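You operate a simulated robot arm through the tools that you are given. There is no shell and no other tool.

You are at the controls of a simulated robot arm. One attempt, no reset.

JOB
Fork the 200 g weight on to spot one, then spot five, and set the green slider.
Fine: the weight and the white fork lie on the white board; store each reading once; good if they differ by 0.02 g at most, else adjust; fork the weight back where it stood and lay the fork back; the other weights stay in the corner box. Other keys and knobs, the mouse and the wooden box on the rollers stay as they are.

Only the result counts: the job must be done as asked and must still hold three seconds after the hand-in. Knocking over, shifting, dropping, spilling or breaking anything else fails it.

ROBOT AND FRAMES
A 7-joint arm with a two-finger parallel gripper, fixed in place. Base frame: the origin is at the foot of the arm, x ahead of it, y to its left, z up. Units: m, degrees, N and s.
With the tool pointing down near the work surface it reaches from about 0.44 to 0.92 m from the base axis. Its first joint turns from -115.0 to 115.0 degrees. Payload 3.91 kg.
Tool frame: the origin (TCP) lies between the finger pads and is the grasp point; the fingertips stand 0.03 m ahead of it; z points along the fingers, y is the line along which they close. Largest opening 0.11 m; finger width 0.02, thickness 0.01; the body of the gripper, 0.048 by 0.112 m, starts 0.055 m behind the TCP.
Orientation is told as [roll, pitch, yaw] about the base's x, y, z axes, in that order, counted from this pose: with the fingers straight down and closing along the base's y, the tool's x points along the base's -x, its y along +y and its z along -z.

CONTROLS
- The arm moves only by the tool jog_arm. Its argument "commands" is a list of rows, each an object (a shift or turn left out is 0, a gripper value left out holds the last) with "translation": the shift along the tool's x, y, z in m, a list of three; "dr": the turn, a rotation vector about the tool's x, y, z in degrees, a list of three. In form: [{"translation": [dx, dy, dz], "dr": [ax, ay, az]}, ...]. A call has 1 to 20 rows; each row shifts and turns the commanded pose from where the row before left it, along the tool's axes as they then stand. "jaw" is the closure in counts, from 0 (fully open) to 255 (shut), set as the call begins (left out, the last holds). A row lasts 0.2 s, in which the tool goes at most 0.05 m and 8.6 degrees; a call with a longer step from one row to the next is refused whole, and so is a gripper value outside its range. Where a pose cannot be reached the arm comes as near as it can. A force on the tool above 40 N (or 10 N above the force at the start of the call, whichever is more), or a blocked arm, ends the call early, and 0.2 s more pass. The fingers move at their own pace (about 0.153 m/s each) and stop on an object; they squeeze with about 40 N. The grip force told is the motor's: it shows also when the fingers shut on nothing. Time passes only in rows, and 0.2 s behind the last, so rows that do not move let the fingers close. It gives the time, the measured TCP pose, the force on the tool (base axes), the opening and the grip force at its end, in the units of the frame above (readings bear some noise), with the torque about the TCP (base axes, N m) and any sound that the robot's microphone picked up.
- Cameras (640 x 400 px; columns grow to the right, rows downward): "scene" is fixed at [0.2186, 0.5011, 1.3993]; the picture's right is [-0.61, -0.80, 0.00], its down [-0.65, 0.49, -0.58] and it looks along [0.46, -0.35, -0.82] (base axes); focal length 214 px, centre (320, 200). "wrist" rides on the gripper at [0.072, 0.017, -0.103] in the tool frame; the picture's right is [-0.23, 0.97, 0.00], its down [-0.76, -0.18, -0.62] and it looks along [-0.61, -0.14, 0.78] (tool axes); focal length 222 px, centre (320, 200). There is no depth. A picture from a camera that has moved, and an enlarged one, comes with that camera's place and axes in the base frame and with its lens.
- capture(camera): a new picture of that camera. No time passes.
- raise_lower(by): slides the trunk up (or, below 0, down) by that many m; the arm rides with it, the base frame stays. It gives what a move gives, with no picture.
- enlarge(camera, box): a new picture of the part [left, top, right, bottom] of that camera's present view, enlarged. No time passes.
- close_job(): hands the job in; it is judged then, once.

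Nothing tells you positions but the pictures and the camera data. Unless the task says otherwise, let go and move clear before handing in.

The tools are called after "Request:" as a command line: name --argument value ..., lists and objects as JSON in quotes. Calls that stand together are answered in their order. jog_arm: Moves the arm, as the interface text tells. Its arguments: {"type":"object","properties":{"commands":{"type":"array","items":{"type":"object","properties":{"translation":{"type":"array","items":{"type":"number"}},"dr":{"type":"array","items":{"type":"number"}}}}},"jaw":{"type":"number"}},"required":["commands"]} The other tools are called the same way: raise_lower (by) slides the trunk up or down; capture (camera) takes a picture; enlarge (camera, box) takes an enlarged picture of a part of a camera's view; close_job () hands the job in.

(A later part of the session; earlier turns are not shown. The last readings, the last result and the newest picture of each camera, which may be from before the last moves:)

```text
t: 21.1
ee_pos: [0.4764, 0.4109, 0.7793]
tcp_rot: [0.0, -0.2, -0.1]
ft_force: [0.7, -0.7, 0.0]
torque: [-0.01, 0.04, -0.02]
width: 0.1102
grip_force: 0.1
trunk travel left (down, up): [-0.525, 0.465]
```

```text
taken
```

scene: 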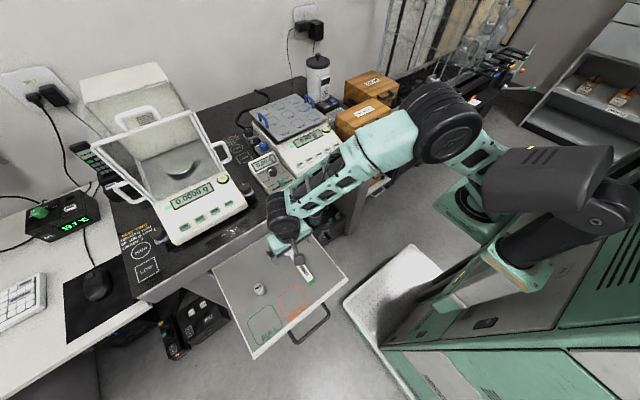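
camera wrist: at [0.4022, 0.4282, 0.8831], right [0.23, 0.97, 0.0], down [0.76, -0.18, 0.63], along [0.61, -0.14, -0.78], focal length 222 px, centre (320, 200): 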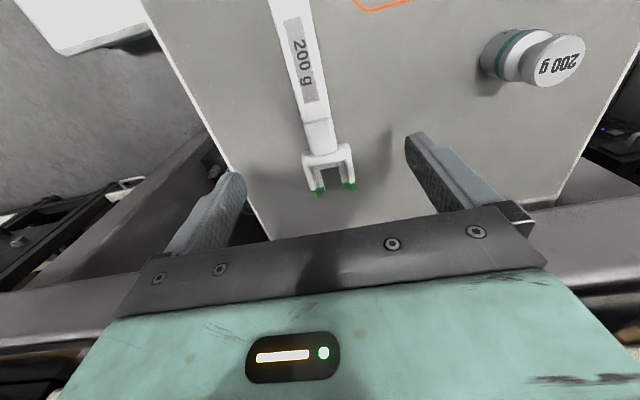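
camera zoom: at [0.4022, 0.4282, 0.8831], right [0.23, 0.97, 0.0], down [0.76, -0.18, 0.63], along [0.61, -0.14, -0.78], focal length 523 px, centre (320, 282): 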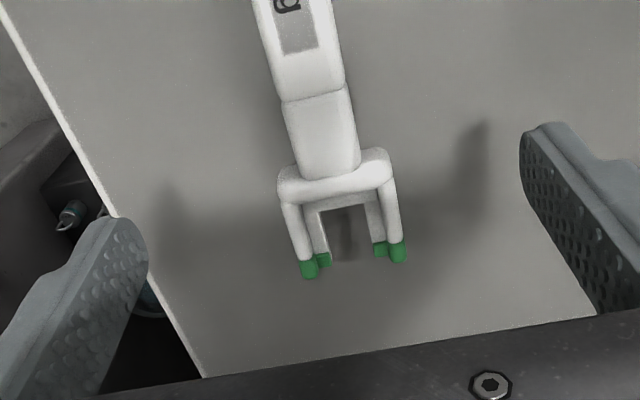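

The fingers straddle the fork's neck section evenly. I'll descend in two stages, watching force.

Request:
jog_arm --commands '[{"translation": [0, 0, 0.02]}, {"translation": [0, 0, 0.02]}, {"translation": [0, 0, 0.01]}, {"translation": [0, 0, 0.003]}]'

Request:
capture --camera "wrist"

Request:
enlarge --camera "wrist" --box '[180, 80, 460, 255]'

```text
t: 22.1
ee_pos: [0.4775, 0.4096, 0.7269]
tcp_rot: [-0.1, -0.1, -0.1]
ft_force: [0.5, -0.1, -0.3]
torque: [0.0, 0.01, 0.03]
width: 0.1098
grip_force: 0.1
trunk travel left (down, up): [-0.525, 0.465]
```

```text
taken
camera wrist: at [0.4033, 0.427, 0.829], right [0.23, 0.97, 0.0], down [0.76, -0.18, 0.63], along [0.61, -0.14, -0.78], focal length 222 px, centre (320, 200)
```

wrist: 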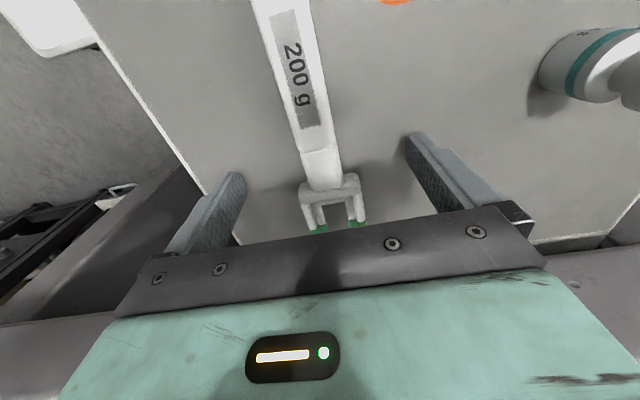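

```text
2.29 times, centred on (320, 168) of wrist
camera zoom: at [0.4033, 0.427, 0.829], right [0.23, 0.97, 0.0], down [0.76, -0.18, 0.63], along [0.61, -0.14, -0.78], focal length 508 px, centre (320, 274)
```

zoom: 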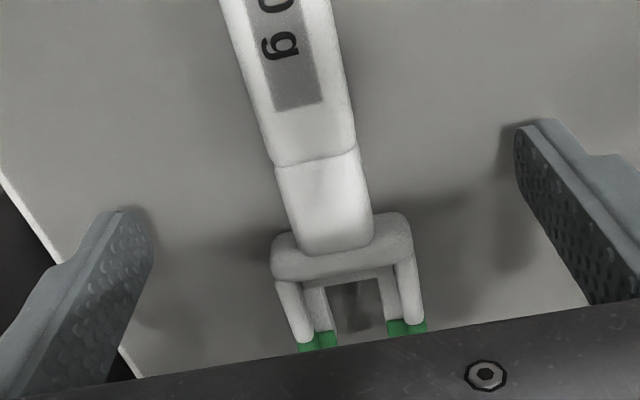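

Fingertips are a few millimetres above the board on either side of the fork. I'll go down 3 mm more and close gently.

Request:
jog_arm --commands '[{"translation": [0, 0, 0.003]}, {"translation": [0, 0, 0]}]'

Request:
jog_arm --commands '[{"translation": [0, 0, 0]}, {"translation": [0, 0, 0]}, {"translation": [0, 0, 0]}]' --jaw 175

Request:
enlarge --camera "wrist" --box '[180, 80, 460, 255]'

```text
t: 22.7
ee_pos: [0.4768, 0.4115, 0.7237]
tcp_rot: [-0.1, -0.2, -0.2]
ft_force: [-0.9, -0.4, -0.6]
torque: [0.0, 0.0, -0.01]
width: 0.1102
grip_force: 0.1
trunk travel left (down, up): [-0.525, 0.465]
```

```text
t: 23.5
ee_pos: [0.4766, 0.4095, 0.7232]
tcp_rot: [0.0, -0.2, -0.1]
ft_force: [-0.2, -0.7, -0.7]
torque: [0.01, -0.03, -0.05]
width: 0.0343
grip_force: 0.1
trunk travel left (down, up): [-0.525, 0.465]
```

```text
2.29 times, centred on (320, 168) of wrist
camera zoom: at [0.4036, 0.4273, 0.826], right [0.23, 0.97, 0.0], down [0.76, -0.18, 0.63], along [0.61, -0.14, -0.78], focal length 508 px, centre (320, 274)
```

zoom: 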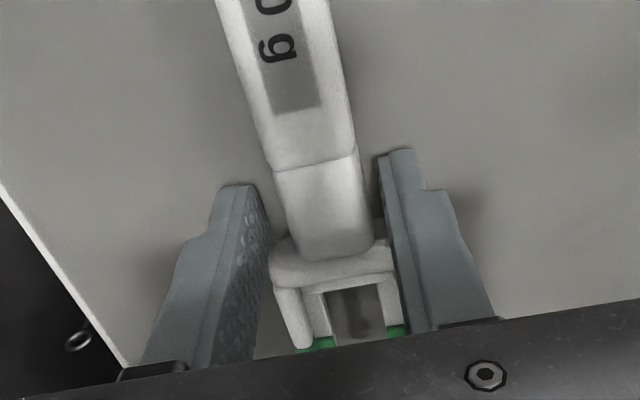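

Fingers are centred on the neck section and clear of the crossbar. Closing to grip.

Request:
jog_arm --commands '[{"translation": [0, 0, 0]}, {"translation": [0, 0, 0]}, {"translation": [0, 0, 0]}]' --jaw 255

Request:
enlarge --camera "wrist" --box '[180, 80, 460, 255]'

```text
t: 24.3
ee_pos: [0.4772, 0.4103, 0.7223]
tcp_rot: [-0.1, -0.1, 0.0]
ft_force: [0.2, 0.7, 0.6]
torque: [0.05, -0.02, 0.07]
width: 0.0227
grip_force: 39.9
trunk travel left (down, up): [-0.525, 0.465]
```

```text
2.29 times, centred on (320, 168) of wrist
camera zoom: at [0.4036, 0.4273, 0.8261], right [0.23, 0.97, 0.0], down [0.76, -0.18, 0.63], along [0.61, -0.14, -0.78], focal length 508 px, centre (320, 274)
```

zoom: 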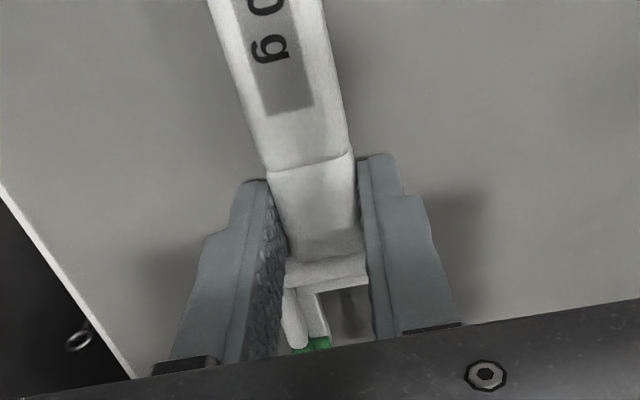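

The fork is gripped (width 22.7 mm). I'll lift it and then measure the weight's position precisely from a couple of viewpoints.

Request:
jog_arm --commands '[{"translation": [0, 0, -0.01]}, {"translation": [0, 0, -0.02]}, {"translation": [0, 0, -0.03]}, {"translation": [0, 0, -0.03]}]'

Request:
capture --camera "wrist"

Request:
enlarge --camera "scene" --box '[230, 220, 330, 320]'

```text
t: 25.3
ee_pos: [0.4762, 0.4125, 0.8145]
tcp_rot: [-0.1, 0.0, -0.1]
ft_force: [-0.3, 0.6, -0.4]
torque: [0.0, 0.03, 0.02]
width: 0.0
grip_force: 37.9
trunk travel left (down, up): [-0.525, 0.465]
```

```text
taken
camera wrist: at [0.403, 0.4284, 0.9165], right [0.23, 0.97, 0.0], down [0.76, -0.18, 0.63], along [0.61, -0.14, -0.78], focal length 222 px, centre (320, 200)
```

wrist: 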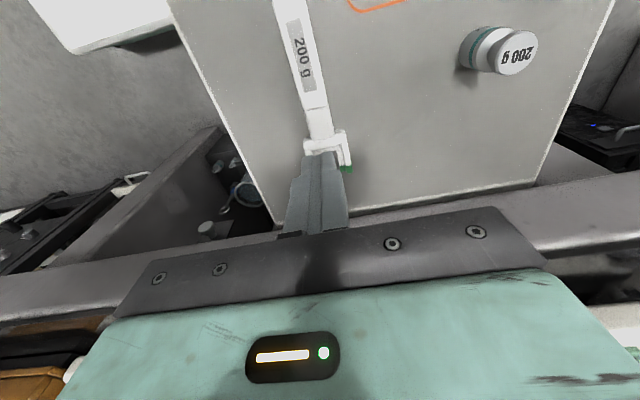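

```text
4.00 times, centred on (280, 270) of scene
camera zoom: at [0.2186, 0.5011, 1.3993], right [-0.61, -0.8, 0.0], down [-0.65, 0.49, -0.58], along [0.46, -0.35, -0.82], focal length 858 px, centre (480, -80)
```

zoom: 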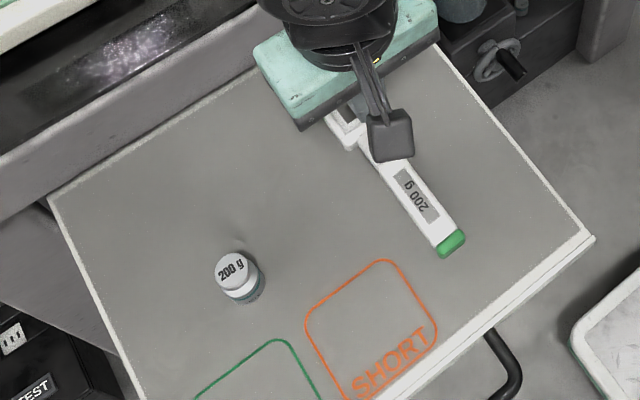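

The fingers slipped off because the grip was too shallow; the fork stayed on the board. I'll open, check the fork has not moved, and grip deeper.

Request:
jog_arm --commands '[{"translation": [0, 0, 0]}, {"translation": [0, 0, 0]}, {"translation": [0, 0, 0]}]' --jaw 130

Request:
enlarge --camera "wrist" --box '[200, 60, 440, 240]'

Request:
enlarge --camera "wrist" --box '[440, 10, 560, 110]'

```text
t: 26.1
ee_pos: [0.4774, 0.4117, 0.8133]
tcp_rot: [0.0, -0.1, -0.1]
ft_force: [0.3, 0.1, -0.2]
torque: [-0.01, -0.03, 0.0]
width: 0.0537
grip_force: 0.1
trunk travel left (down, up): [-0.525, 0.465]
```

```text
2.22 times, centred on (320, 150) of wrist
camera zoom: at [0.403, 0.4285, 0.9167], right [0.23, 0.97, 0.0], down [0.76, -0.18, 0.63], along [0.61, -0.14, -0.78], focal length 494 px, centre (320, 311)
```

zoom: 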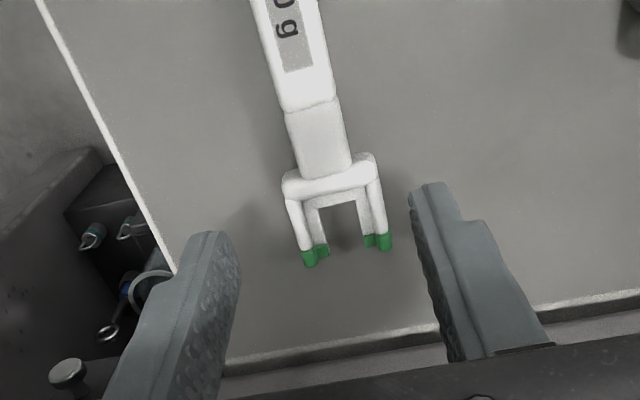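

```text
4.00 times, centred on (500, 60) of wrist
camera zoom: at [0.403, 0.4285, 0.9167], right [0.23, 0.97, 0.0], down [0.76, -0.18, 0.63], along [0.61, -0.14, -0.78], focal length 888 px, centre (-400, 760)
```

zoom: 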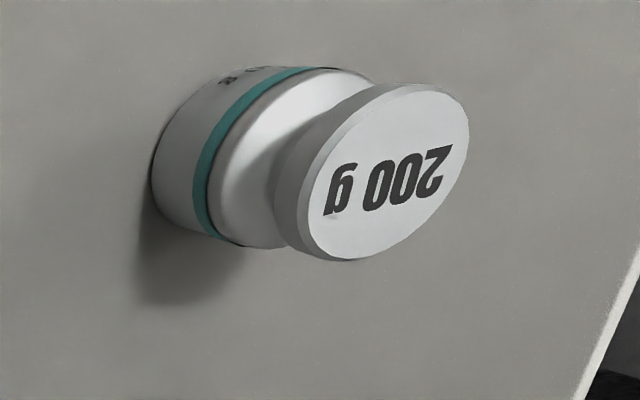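

The fork is unmoved. I'll grip the thicker main handle at about x 0.447 instead, and go lower, feeling for the board.

Request:
jog_arm --commands '[{"translation": [0.014, 0, 0.02]}, {"translation": [0.014, 0, 0.02]}, {"translation": [0, 0, 0.02]}, {"translation": [0, 0, 0.02]}, {"translation": [0, 0, 0.01]}, {"translation": [0, 0, 0.002]}, {"translation": [0, 0, 0]}]'

Request:
capture --camera "wrist"

Request:
enlarge --camera "wrist" --box '[230, 110, 410, 240]'

```text
t: 27.7
ee_pos: [0.4491, 0.4106, 0.7214]
tcp_rot: [-0.1, -0.3, -0.1]
ft_force: [-0.1, -0.3, -0.7]
torque: [-0.01, 0.04, 0.03]
width: 0.0539
grip_force: 0.1
trunk travel left (down, up): [-0.525, 0.465]
```

```text
taken
camera wrist: at [0.3754, 0.4279, 0.8246], right [0.23, 0.97, 0.0], down [0.76, -0.18, 0.63], along [0.61, -0.14, -0.78], focal length 222 px, centre (320, 200)
```

wrist: 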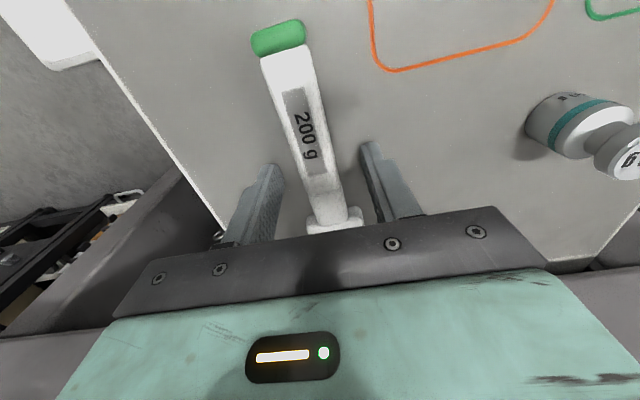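

```text
3.08 times, centred on (320, 175) of wrist
camera zoom: at [0.3754, 0.4279, 0.8246], right [0.23, 0.97, 0.0], down [0.76, -0.18, 0.63], along [0.61, -0.14, -0.78], focal length 684 px, centre (320, 277)
```

zoom: 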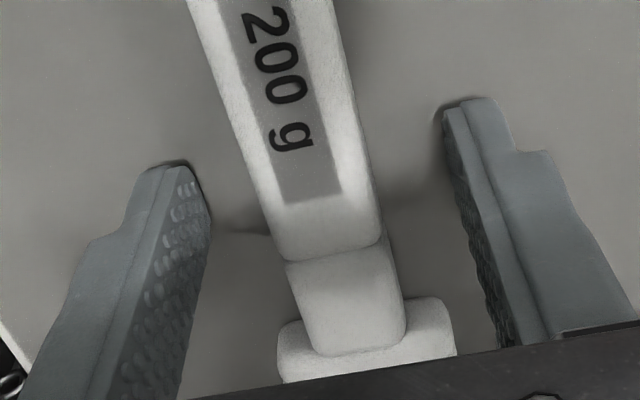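

Request:
jog_arm --commands '[{"translation": [0, 0, 0.0015]}, {"translation": [0, 0, 0]}]'

Request:
jog_arm --commands '[{"translation": [0, 0, 0.001]}, {"translation": [0, 0, 0]}]'

Request:
enlarge --camera "wrist" --box '[230, 110, 410, 240]'

```text
t: 28.3
ee_pos: [0.449, 0.4112, 0.7202]
tcp_rot: [-0.1, -0.2, -0.1]
ft_force: [-0.2, 0.0, -0.9]
torque: [-0.03, 0.02, -0.02]
width: 0.054
grip_force: 0.1
trunk travel left (down, up): [-0.525, 0.465]
```

```text
t: 28.9
ee_pos: [0.4509, 0.4118, 0.7202]
tcp_rot: [0.0, -0.2, -0.1]
ft_force: [0.1, 0.3, 5.8]
torque: [-0.03, 0.05, -0.04]
width: 0.0537
grip_force: 0.0
trunk travel left (down, up): [-0.525, 0.465]
```

```text
3.08 times, centred on (320, 175) of wrist
camera zoom: at [0.3756, 0.4283, 0.823], right [0.23, 0.97, 0.0], down [0.76, -0.18, 0.63], along [0.61, -0.14, -0.78], focal length 684 px, centre (320, 277)
```

zoom: 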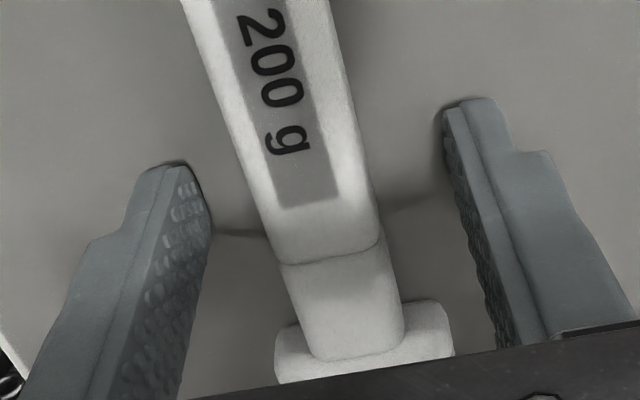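

Contact at fingertip z of 0.690, which confirms the board height. Backing up 1 mm and closing on the main handle.

Request:
jog_arm --commands '[{"translation": [0, 0, -0.0012]}, {"translation": [0, 0, 0]}]'

Request:
jog_arm --commands '[{"translation": [0, 0, 0]}, {"translation": [0, 0, 0]}, {"translation": [0, 0, 0]}, {"translation": [0, 0, 0]}]' --jaw 255

Request:
enlarge --camera "wrist" --box '[230, 110, 410, 240]'

```text
t: 29.5
ee_pos: [0.4499, 0.41, 0.7196]
tcp_rot: [-0.1, 0.0, -0.1]
ft_force: [1.5, -0.3, 0.2]
torque: [0.06, -0.04, -0.06]
width: 0.0538
grip_force: 0.0
trunk travel left (down, up): [-0.525, 0.465]
```

```text
t: 30.5
ee_pos: [0.4489, 0.4115, 0.7206]
tcp_rot: [-0.1, -0.2, 0.0]
ft_force: [-0.5, 0.1, 1.3]
torque: [-0.03, 0.01, -0.04]
width: 0.023
grip_force: 39.7
trunk travel left (down, up): [-0.525, 0.465]
```

```text
3.08 times, centred on (320, 175) of wrist
camera zoom: at [0.3753, 0.4281, 0.8233], right [0.23, 0.97, 0.0], down [0.76, -0.18, 0.63], along [0.61, -0.14, -0.78], focal length 684 px, centre (320, 277)
```

zoom: 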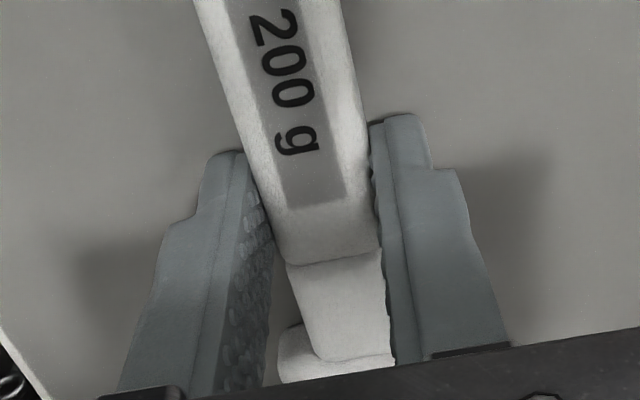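

Request:
jog_arm --commands '[{"translation": [0, 0, -0.004]}, {"translation": [0, 0, -0.006]}, {"translation": [0, 0, 0]}]'

Request:
enlarge --camera "wrist" --box '[230, 60, 410, 240]'

```text
t: 31.3
ee_pos: [0.4485, 0.4107, 0.7317]
tcp_rot: [0.0, -0.2, -0.2]
ft_force: [-0.1, -1.3, -0.3]
torque: [-0.01, 0.0, -0.01]
width: 0.0229
grip_force: 39.8
trunk travel left (down, up): [-0.525, 0.465]
```

```text
2.22 times, centred on (320, 150) of wrist
camera zoom: at [0.3746, 0.4279, 0.8341], right [0.23, 0.97, 0.0], down [0.76, -0.18, 0.63], along [0.61, -0.14, -0.78], focal length 494 px, centre (320, 311)
```

zoom: 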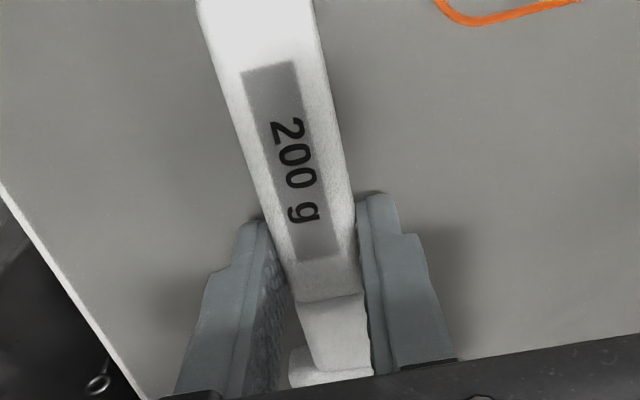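

Request:
jog_arm --commands '[{"translation": [0, 0, -0.02]}, {"translation": [0, 0, -0.03]}, {"translation": [0, 0, -0.03]}, {"translation": [0, 0, 0]}]'

Request:
capture --camera "wrist"

Request:
enlarge --camera "scene" --box '[230, 220, 330, 320]'

```text
t: 32.3
ee_pos: [0.4476, 0.4107, 0.8098]
tcp_rot: [-0.2, -0.3, 0.0]
ft_force: [-0.2, -0.5, -0.6]
torque: [-0.01, 0.03, 0.0]
width: 0.023
grip_force: 39.9
trunk travel left (down, up): [-0.525, 0.465]
```

```text
taken
camera wrist: at [0.3749, 0.4284, 0.9129], right [0.23, 0.97, 0.0], down [0.76, -0.18, 0.63], along [0.61, -0.14, -0.78], focal length 222 px, centre (320, 200)
```

wrist: 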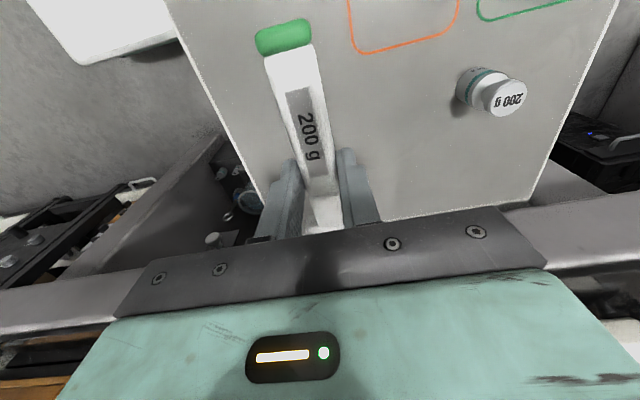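

```text
4.00 times, centred on (280, 270) of scene
camera zoom: at [0.2186, 0.5011, 1.3993], right [-0.61, -0.8, 0.0], down [-0.65, 0.49, -0.58], along [0.46, -0.35, -0.82], focal length 858 px, centre (480, -80)
```

zoom: 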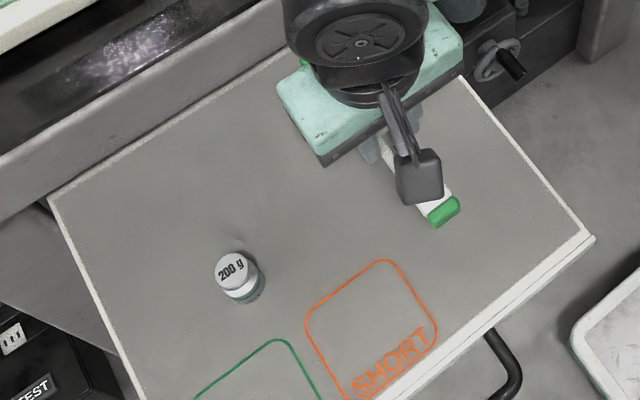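

The fork is held firmly now. Next I shift sideways to view the weight closer to the image centre for a precise fix.

Request:
jog_arm --commands '[{"translation": [0, 0.025, 0]}, {"translation": [0, 0.025, 0]}, {"translation": [0, 0.02, 0]}, {"translation": [0, 0, 0]}]'

Request:
capture --camera "wrist"

Request:
enlarge --camera "wrist" --box '[390, 60, 500, 150]'

Request:
enlarge --camera "wrist" --box '[230, 10, 410, 240]'

```text
t: 33.3
ee_pos: [0.4491, 0.4832, 0.8112]
tcp_rot: [-0.1, -0.2, -0.1]
ft_force: [0.5, 0.0, 0.6]
torque: [0.0, 0.0, -0.03]
width: 0.023
grip_force: 40.4
trunk travel left (down, up): [-0.525, 0.465]
```

```text
taken
camera wrist: at [0.3751, 0.4995, 0.9139], right [0.23, 0.97, 0.0], down [0.76, -0.18, 0.63], along [0.61, -0.14, -0.78], focal length 222 px, centre (320, 200)
```

wrist: 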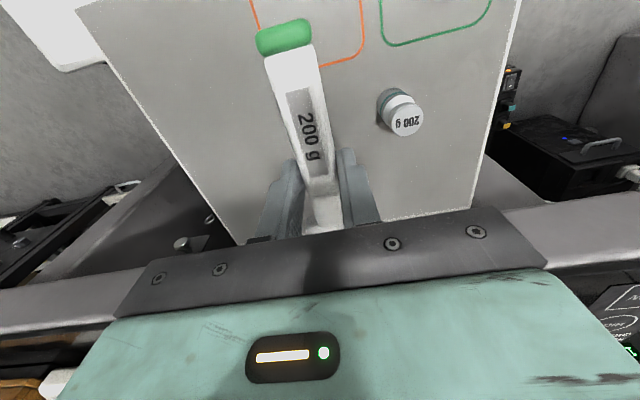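

```text
4.44 times, centred on (445, 105) of wrist
camera zoom: at [0.3751, 0.4995, 0.9139], right [0.23, 0.97, 0.0], down [0.76, -0.18, 0.63], along [0.61, -0.14, -0.78], focal length 987 px, centre (-236, 622)
```

zoom: 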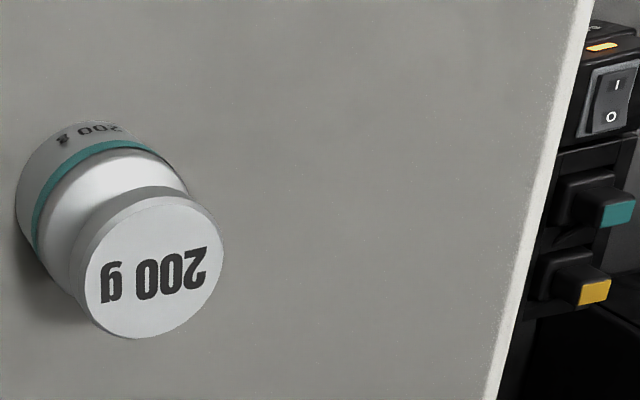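

```text
1.74 times, centred on (320, 125) of wrist
camera zoom: at [0.3751, 0.4995, 0.9139], right [0.23, 0.97, 0.0], down [0.76, -0.18, 0.63], along [0.61, -0.14, -0.78], focal length 386 px, centre (320, 330)
```

zoom: 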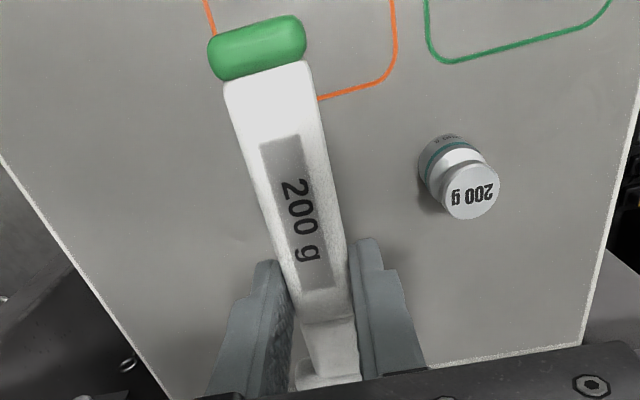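

Weight centre is at about (0.450, 0.5535) with its neck between z 0.717 and 0.7295; the fork seat is 0.078 m ahead of the TCP. I'll move behind the weight at a safe height.

Request:
jog_arm --commands '[{"translation": [0.0294, 0.01775, 0]}, {"translation": [0.0294, 0.01775, 0]}, {"translation": [0.0294, 0.01775, 0]}, {"translation": [0.0294, 0.01775, 0]}, {"translation": [0, 0, 0]}]'

Request:
capture --camera "scene"

Request:
capture --camera "wrist"

Request:
enlarge --camera "scene" --box '[230, 250, 310, 330]'

```text
t: 34.5
ee_pos: [0.3281, 0.552, 0.8103]
tcp_rot: [-0.1, -0.1, -0.1]
ft_force: [-0.2, 0.3, -1.2]
torque: [-0.01, 0.0, -0.02]
width: 0.023
grip_force: 40.0
trunk travel left (down, up): [-0.525, 0.465]
```

```text
taken
```

scene: 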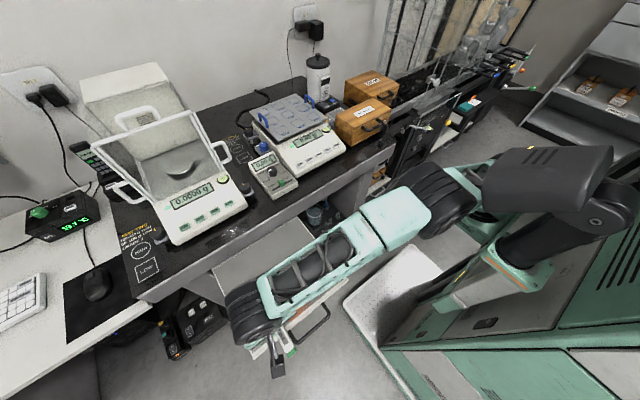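

```text
taken
camera wrist: at [0.255, 0.5696, 0.9132], right [0.23, 0.97, 0.0], down [0.76, -0.18, 0.63], along [0.61, -0.14, -0.78], focal length 222 px, centre (320, 200)
```

wrist: 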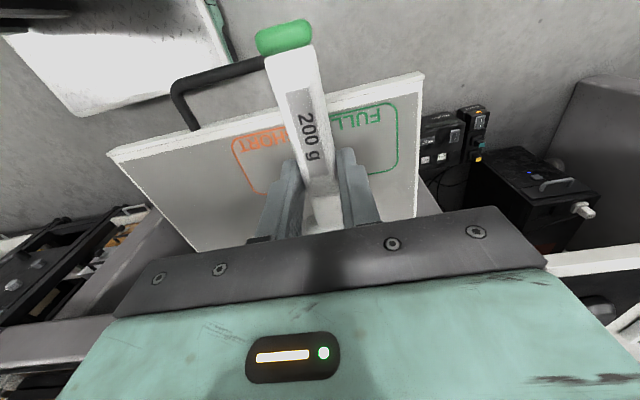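

```text
5.00 times, centred on (270, 290) of scene
camera zoom: at [0.2186, 0.5011, 1.3993], right [-0.61, -0.8, 0.0], down [-0.65, 0.49, -0.58], along [0.46, -0.35, -0.82], focal length 1072 px, centre (570, -250)
```

zoom: 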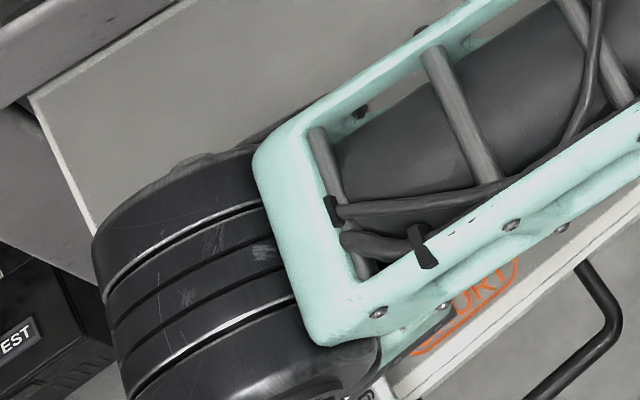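

Both cameras are blocked in this approach, and the tine clearance is only about 1 mm a side. I'll instead approach with the fork pointing +y, where the fixed camera can see the tines and the knob.

Request:
jog_arm --commands '[{"translation": [-0.03065, -0.02815, 0]}, {"translation": [-0.03065, -0.02815, 0]}, {"translation": [-0.03065, -0.02815, 0]}, {"translation": [-0.03065, -0.02815, 0]}, {"translation": [0, 0, 0]}]'

Request:
jog_arm --commands '[{"dr": [0, 0, -7.5]}, {"dr": [0, 0, -7.5]}, {"dr": [0, 0, -7.5]}, {"dr": [0, 0, -7.5]}, {"dr": [0, 0, -7.5]}, {"dr": [0, 0, -7.5]}, {"dr": [0, 0, -7.5]}, {"dr": [0, 0, -7.5]}, {"dr": [0, 0, -7.5]}, {"dr": [0, 0, -7.5]}, {"dr": [0, 0, -7.5]}, {"dr": [0, 0, -7.5]}, {"translation": [0, 0, 0]}]'

Request:
capture --camera "scene"

Request:
capture --camera "wrist"

```text
t: 35.7
ee_pos: [0.4528, 0.4393, 0.8113]
tcp_rot: [0.0, -0.2, -0.2]
ft_force: [-0.1, -0.6, -1.1]
torque: [0.02, -0.03, 0.02]
width: 0.023
grip_force: 40.0
trunk travel left (down, up): [-0.525, 0.465]
```

```text
t: 38.5
ee_pos: [0.4539, 0.4387, 0.8106]
tcp_rot: [-0.1, 0.1, 90.0]
ft_force: [0.3, 0.5, -0.9]
torque: [-0.01, -0.01, 0.02]
width: 0.0229
grip_force: 40.6
trunk travel left (down, up): [-0.525, 0.465]
```

```text
taken
```

scene: 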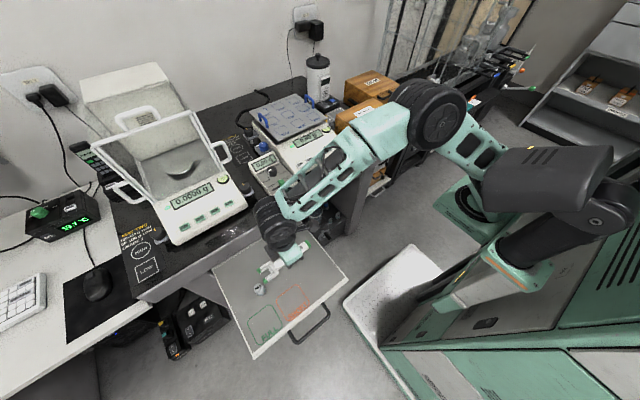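

```text
taken
camera wrist: at [0.4356, 0.3663, 0.9138], right [-0.97, 0.23, 0.0], down [0.18, 0.76, 0.62], along [0.14, 0.61, -0.78], focal length 222 px, centre (320, 200)
```

wrist: 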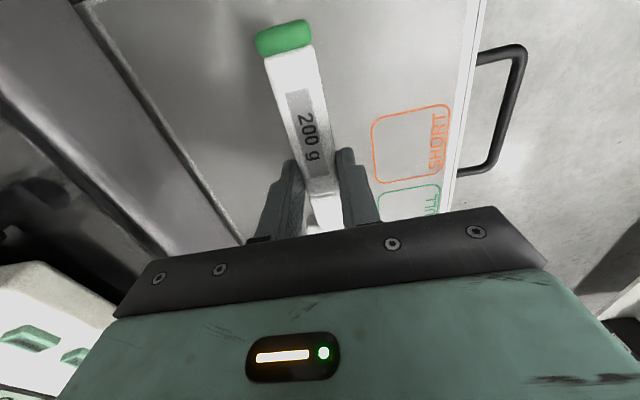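

The fixed camera can now see the tines and weight. Zooming in.

Request:
enlarge --camera "scene" --box '[240, 240, 310, 310]'

```text
5.71 times, centred on (275, 275) of scene
camera zoom: at [0.2186, 0.5011, 1.3993], right [-0.61, -0.8, 0.0], down [-0.65, 0.49, -0.58], along [0.46, -0.35, -0.82], focal length 1226 px, centre (577, -229)
```

zoom: 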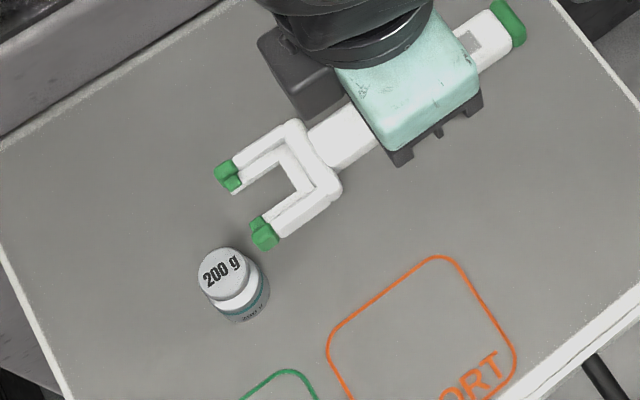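

The tines' midline needs about 3 mm toward −x to line up with the knob. I'll correct that, back off slightly and descend to neck height.

Request:
jog_arm --commands '[{"translation": [0.006, 0.003, 0]}, {"translation": [0, 0, 0.02]}, {"translation": [0, 0, 0.02]}, {"translation": [0, 0, 0.014]}, {"translation": [0, 0, 0.005]}, {"translation": [0, 0, 0]}]'

Request:
capture --camera "wrist"

Request:
enlarge --camera "scene" --box '[240, 250, 300, 310]'

Request:
enlarge --camera "scene" --box '[250, 262, 285, 297]'

```text
t: 39.9
ee_pos: [0.4505, 0.432, 0.7527]
tcp_rot: [-0.1, 0.1, 89.9]
ft_force: [0.5, -0.5, -0.1]
torque: [-0.01, 0.01, -0.01]
width: 0.0229
grip_force: 40.2
trunk travel left (down, up): [-0.525, 0.465]
```

```text
taken
camera wrist: at [0.4321, 0.3597, 0.8551], right [-0.97, 0.23, 0.0], down [0.18, 0.76, 0.62], along [0.14, 0.61, -0.78], focal length 222 px, centre (320, 200)
```

wrist: 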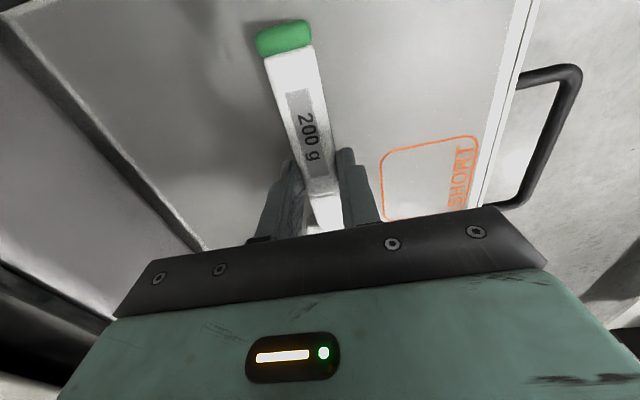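

```text
6.67 times, centred on (270, 280) of scene
camera zoom: at [0.2186, 0.5011, 1.3993], right [-0.61, -0.8, 0.0], down [-0.65, 0.49, -0.58], along [0.46, -0.35, -0.82], focal length 1430 px, centre (653, -333)
```

zoom: 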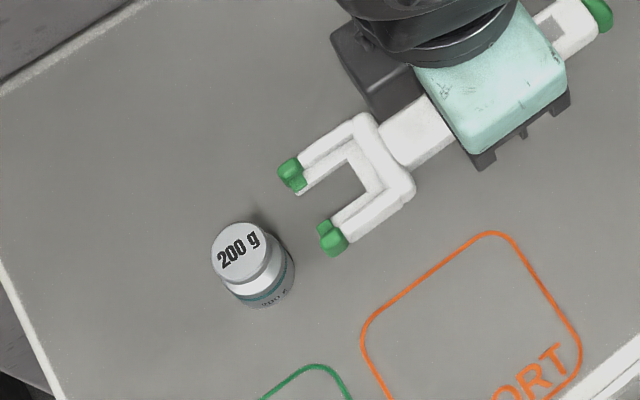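

```text
11.43 times, centred on (268, 280) of scene
camera zoom: at [0.2186, 0.5011, 1.3993], right [-0.61, -0.8, 0.0], down [-0.65, 0.49, -0.58], along [0.46, -0.35, -0.82], focal length 2451 px, centre (920, -709)
```

zoom: 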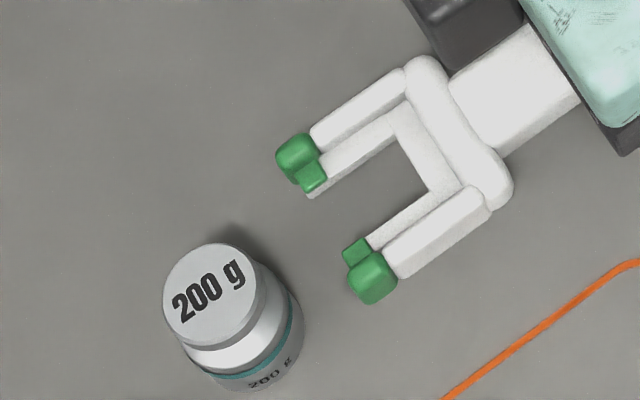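

I want a closer look at the tine cross-section to be sure which height fits the neck.

Request:
enlarge --camera "scene" --box '[260, 262, 284, 288]'

Request:
enlarge --camera "scene" --box '[250, 280, 270, 300]'

```text
15.38 times, centred on (272, 275) of scene
camera zoom: at [0.2186, 0.5011, 1.3993], right [-0.61, -0.8, 0.0], down [-0.65, 0.49, -0.58], along [0.46, -0.35, -0.82], focal length 3300 px, centre (1058, -954)
```

zoom: 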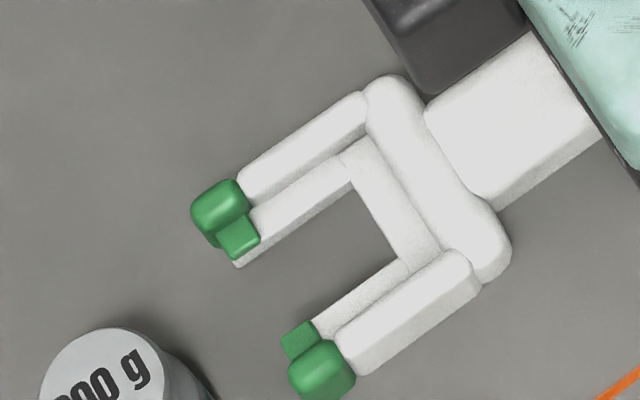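

```text
16.00 times, centred on (260, 290) of scene
camera zoom: at [0.2186, 0.5011, 1.3993], right [-0.61, -0.8, 0.0], down [-0.65, 0.49, -0.58], along [0.46, -0.35, -0.82], focal length 3432 px, centre (1280, -1240)
```

zoom: 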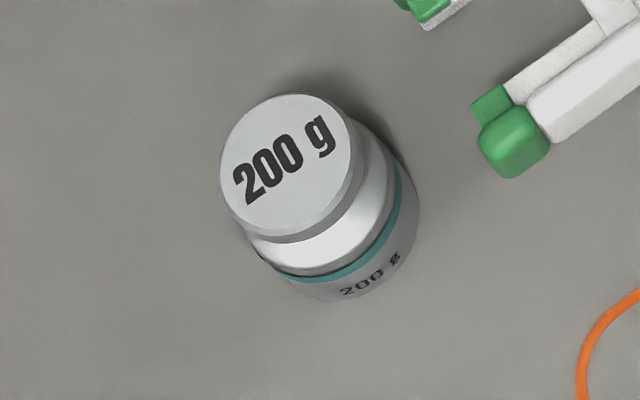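

Now I understand the tines: a ledge about 6–7 mm thick with a small outer lip. I'll lower 2 mm, shift 1 mm, and advance partway to check alignment around the knob.

Request:
jog_arm --commands '[{"translation": [0, 0.0008, 0.002]}, {"translation": [0, 0, 0]}, {"translation": [-0.007, 0, 0]}, {"translation": [-0.006, 0, 0]}, {"translation": [0, 0, 0]}]'

Request:
enlarge --camera "scene" --box '[250, 270, 280, 300]'

Request:
enlarge --camera "wrist" --box '[280, 0, 400, 100]'

```text
t: 41.1
ee_pos: [0.4492, 0.4459, 0.7494]
tcp_rot: [-0.3, 0.1, 89.9]
ft_force: [-0.5, -0.5, -1.1]
torque: [0.0, -0.03, 0.0]
width: 0.0229
grip_force: 40.1
trunk travel left (down, up): [-0.525, 0.465]
```

```text
13.33 times, centred on (265, 285) of scene
camera zoom: at [0.2186, 0.5011, 1.3993], right [-0.61, -0.8, 0.0], down [-0.65, 0.49, -0.58], along [0.46, -0.35, -0.82], focal length 2860 px, centre (1053, -933)
```

zoom: 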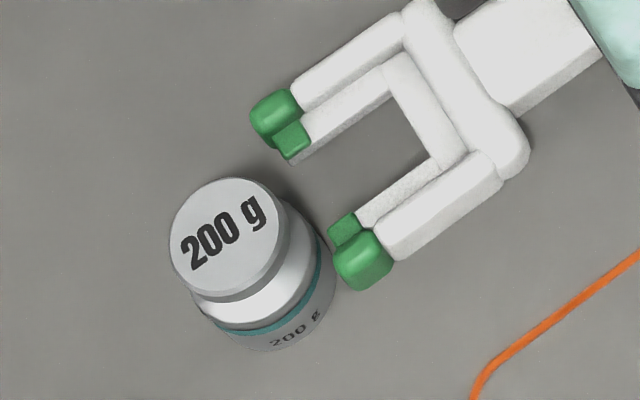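

```text
4.00 times, centred on (340, 50) of wrist
camera zoom: at [0.4318, 0.3733, 0.8533], right [-0.97, 0.23, 0.0], down [0.18, 0.76, 0.62], along [0.14, 0.61, -0.78], focal length 888 px, centre (240, 800)
```

zoom: 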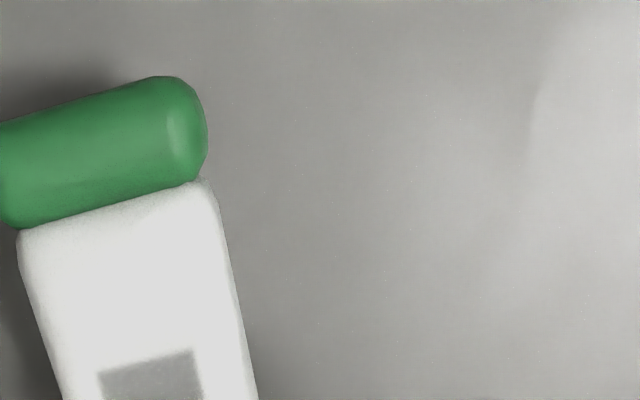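

The tines and knob line up to within about a millimetre. I'll nudge 0.9 mm and slide halfway onto the neck, then check.

Request:
jog_arm --commands '[{"translation": [0, 0.0009, 0]}, {"translation": [-0.004, 0, 0]}, {"translation": [-0.004, 0, 0]}, {"translation": [-0.004, 0, 0]}, {"translation": [0, 0, 0]}]'

Request:
enlarge --camera "scene" --box '[250, 270, 280, 300]'

Request:
enlarge --camera "scene" --box '[252, 276, 272, 296]'

```text
t: 42.3
ee_pos: [0.4496, 0.4568, 0.7486]
tcp_rot: [-0.2, 0.1, 89.8]
ft_force: [0.4, -0.3, -1.2]
torque: [-0.1, 0.0, -0.01]
width: 0.023
grip_force: 40.5
trunk travel left (down, up): [-0.525, 0.465]
```

```text
13.33 times, centred on (265, 285) of scene
camera zoom: at [0.2186, 0.5011, 1.3993], right [-0.61, -0.8, 0.0], down [-0.65, 0.49, -0.58], along [0.46, -0.35, -0.82], focal length 2860 px, centre (1053, -933)
```

zoom: 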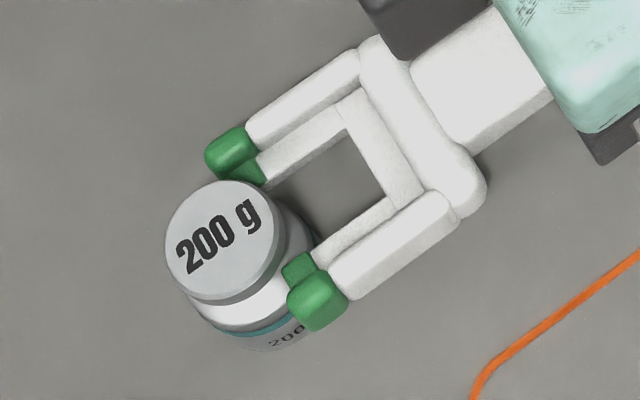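

```text
16.00 times, centred on (262, 286) of scene
camera zoom: at [0.2186, 0.5011, 1.3993], right [-0.61, -0.8, 0.0], down [-0.65, 0.49, -0.58], along [0.46, -0.35, -0.82], focal length 3432 px, centre (1248, -1176)
```

zoom: 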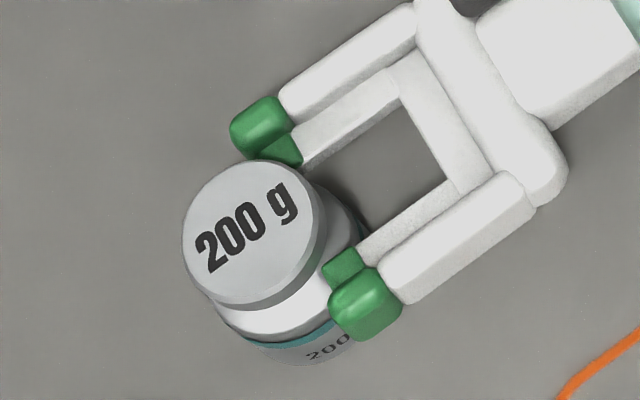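

I'll repeat an identical zoom to check whether the weight has been nudged.

Request:
enlarge --camera "scene" --box '[250, 280, 270, 300]'

Request:
enlarge --camera "scene" --box '[258, 268, 278, 288]'

```text
16.00 times, centred on (260, 290) of scene
camera zoom: at [0.2186, 0.5011, 1.3993], right [-0.61, -0.8, 0.0], down [-0.65, 0.49, -0.58], along [0.46, -0.35, -0.82], focal length 3432 px, centre (1280, -1240)
```

zoom: 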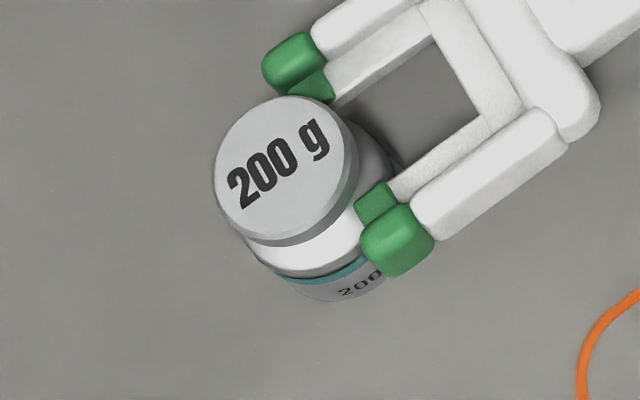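

```text
16.00 times, centred on (268, 278) of scene
camera zoom: at [0.2186, 0.5011, 1.3993], right [-0.61, -0.8, 0.0], down [-0.65, 0.49, -0.58], along [0.46, -0.35, -0.82], focal length 3432 px, centre (1152, -1048)
```

zoom: 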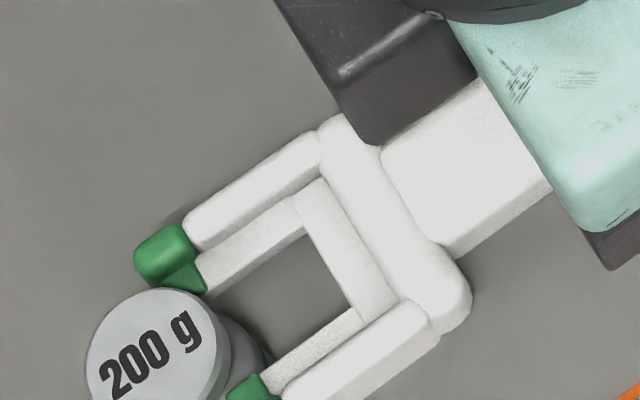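

The knob top seems to have shifted about 1 mm while the base stayed, which hints at a slight push. I'll back off a few millimetres and compare.

Request:
jog_arm --commands '[{"translation": [0.004, 0, 0]}, {"translation": [0.004, 0, 0]}, {"translation": [0.004, 0, 0]}, {"translation": [0, 0, 0]}]'

Request:
enlarge --camera "scene" --box '[250, 280, 270, 300]'

```text
t: 43.3
ee_pos: [0.4495, 0.4462, 0.7496]
tcp_rot: [-0.1, 0.1, 89.9]
ft_force: [1.4, -0.4, -1.8]
torque: [-0.13, 0.01, 0.0]
width: 0.0231
grip_force: 39.6
trunk travel left (down, up): [-0.525, 0.465]
```

```text
16.00 times, centred on (260, 290) of scene
camera zoom: at [0.2186, 0.5011, 1.3993], right [-0.61, -0.8, 0.0], down [-0.65, 0.49, -0.58], along [0.46, -0.35, -0.82], focal length 3432 px, centre (1280, -1240)
```

zoom: 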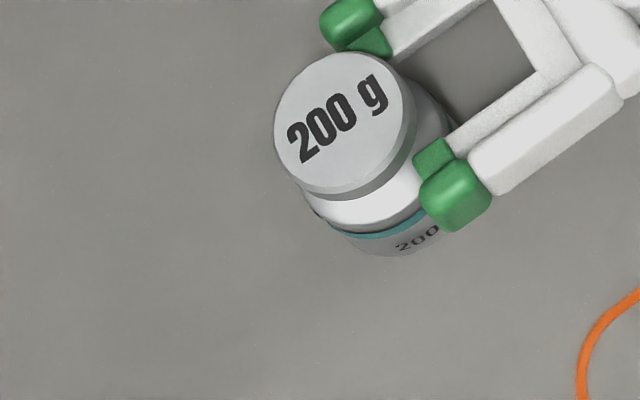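

The force reading shows the fork is already carrying part of the weight: the pads wedged under the knob and dragged it about 12 mm. The fork is slightly too high, so I'll lower it 3 mm to let the weight stand flat again.

Request:
jog_arm --commands '[{"translation": [0, 0, 0.0015]}, {"translation": [0, 0, 0.0015]}, {"translation": [0, 0, 0]}]'

Request:
enlarge --camera "scene" --box '[250, 280, 270, 300]'

Request:
enlarge --camera "scene" --box '[258, 274, 278, 294]'

```text
t: 44.1
ee_pos: [0.4494, 0.446, 0.7472]
tcp_rot: [-0.2, 0.0, 89.9]
ft_force: [1.4, -1.9, 2.0]
torque: [0.21, -0.03, -0.07]
width: 0.0231
grip_force: 39.7
trunk travel left (down, up): [-0.525, 0.465]
```

```text
16.00 times, centred on (260, 290) of scene
camera zoom: at [0.2186, 0.5011, 1.3993], right [-0.61, -0.8, 0.0], down [-0.65, 0.49, -0.58], along [0.46, -0.35, -0.82], focal length 3432 px, centre (1280, -1240)
```

zoom: 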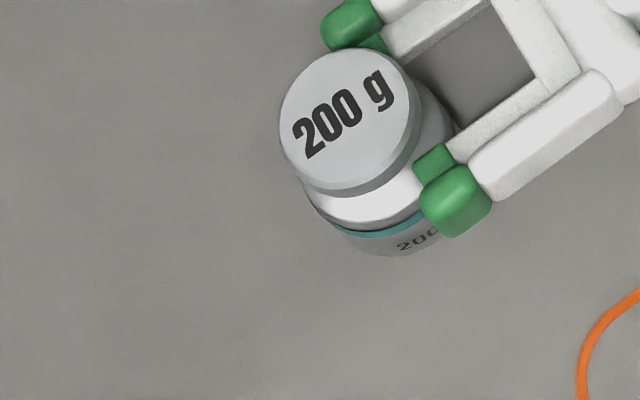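

```text
16.00 times, centred on (268, 284) of scene
camera zoom: at [0.2186, 0.5011, 1.3993], right [-0.61, -0.8, 0.0], down [-0.65, 0.49, -0.58], along [0.46, -0.35, -0.82], focal length 3432 px, centre (1152, -1144)
```

zoom: 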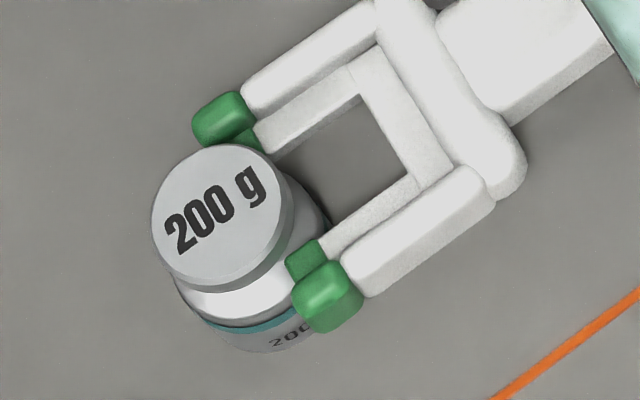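

Now it presses lightly on the shoulder (+2 N), so the free height is between. I'll raise 1.3 mm to sit mid-gap and read the force.

Request:
jog_arm --commands '[{"translation": [0, 0, -0.0013]}, {"translation": [0, 0, 0]}, {"translation": [0, 0, 0]}]'

Request:
jog_arm --commands '[{"translation": [0, 0, 0]}]'

Request:
enlarge --camera "scene" --box '[258, 274, 278, 294]'

Request:
capture --camera "wrist"

```text
t: 44.9
ee_pos: [0.4495, 0.4476, 0.748]
tcp_rot: [-0.2, 0.1, 89.9]
ft_force: [-0.4, 0.0, 0.0]
torque: [0.0, 0.01, -0.05]
width: 0.0229
grip_force: 40.5
trunk travel left (down, up): [-0.525, 0.465]
```

```text
t: 45.3
ee_pos: [0.4484, 0.4458, 0.7491]
tcp_rot: [-0.2, 0.1, 89.9]
ft_force: [-0.5, -0.3, -1.3]
torque: [-0.03, -0.02, -0.03]
width: 0.0229
grip_force: 40.1
trunk travel left (down, up): [-0.525, 0.465]
```

```text
16.00 times, centred on (268, 284) of scene
camera zoom: at [0.2186, 0.5011, 1.3993], right [-0.61, -0.8, 0.0], down [-0.65, 0.49, -0.58], along [0.46, -0.35, -0.82], focal length 3432 px, centre (1152, -1144)
```

zoom: 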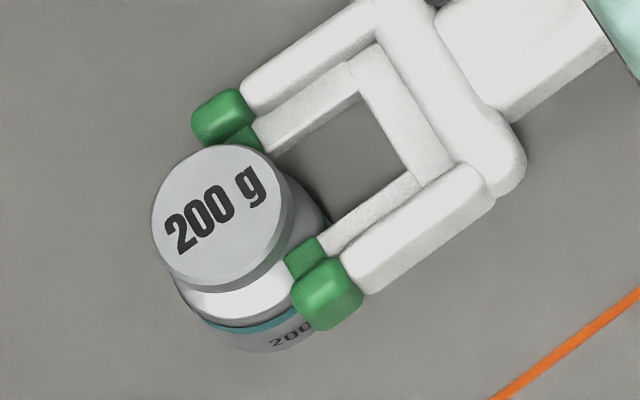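

```text
taken
camera wrist: at [0.4311, 0.3734, 0.8515], right [-0.97, 0.23, 0.0], down [0.18, 0.76, 0.62], along [0.14, 0.61, -0.78], focal length 222 px, centre (320, 200)
```

wrist: 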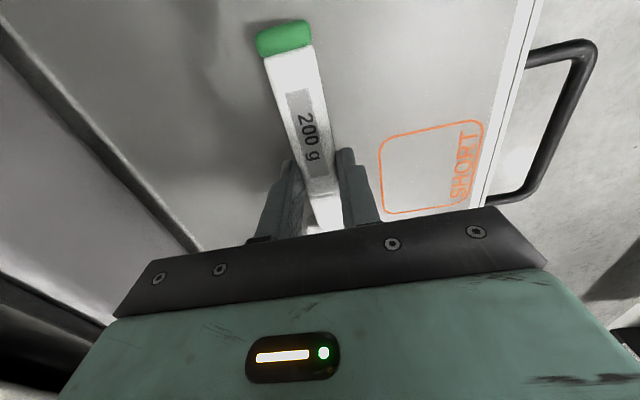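

The fork is free now. I'll advance in small steps, watching force and torque each time.

Request:
jog_arm --commands '[{"translation": [-0.002, 0, 0]}, {"translation": [-0.002, 0, 0]}, {"translation": [0, 0, 0]}]'

Request:
jog_arm --commands '[{"translation": [0, 0, 0]}]'

Request:
enlarge --camera "scene" --box '[258, 274, 278, 294]'

```text
t: 46.1
ee_pos: [0.4494, 0.4511, 0.7478]
tcp_rot: [-0.1, 0.1, 89.9]
ft_force: [-0.7, 0.6, -1.0]
torque: [-0.05, -0.02, -0.02]
width: 0.0229
grip_force: 39.9
trunk travel left (down, up): [-0.525, 0.465]
```

```text
t: 46.5
ee_pos: [0.4506, 0.4503, 0.748]
tcp_rot: [-0.2, 0.1, 90.0]
ft_force: [-0.1, 0.9, -0.8]
torque: [-0.01, 0.0, 0.02]
width: 0.023
grip_force: 40.0
trunk travel left (down, up): [-0.525, 0.465]
```

```text
16.00 times, centred on (268, 284) of scene
camera zoom: at [0.2186, 0.5011, 1.3993], right [-0.61, -0.8, 0.0], down [-0.65, 0.49, -0.58], along [0.46, -0.35, -0.82], focal length 3432 px, centre (1152, -1144)
```

zoom: 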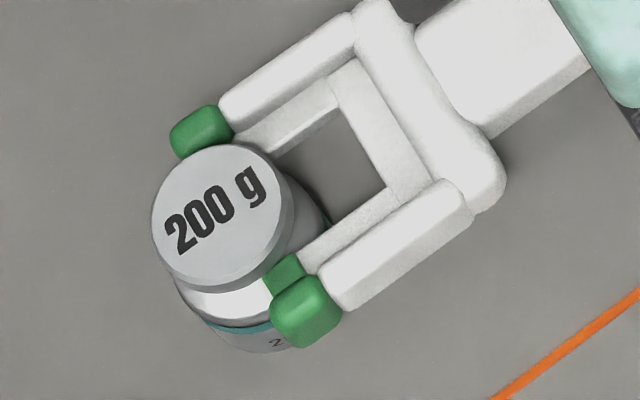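

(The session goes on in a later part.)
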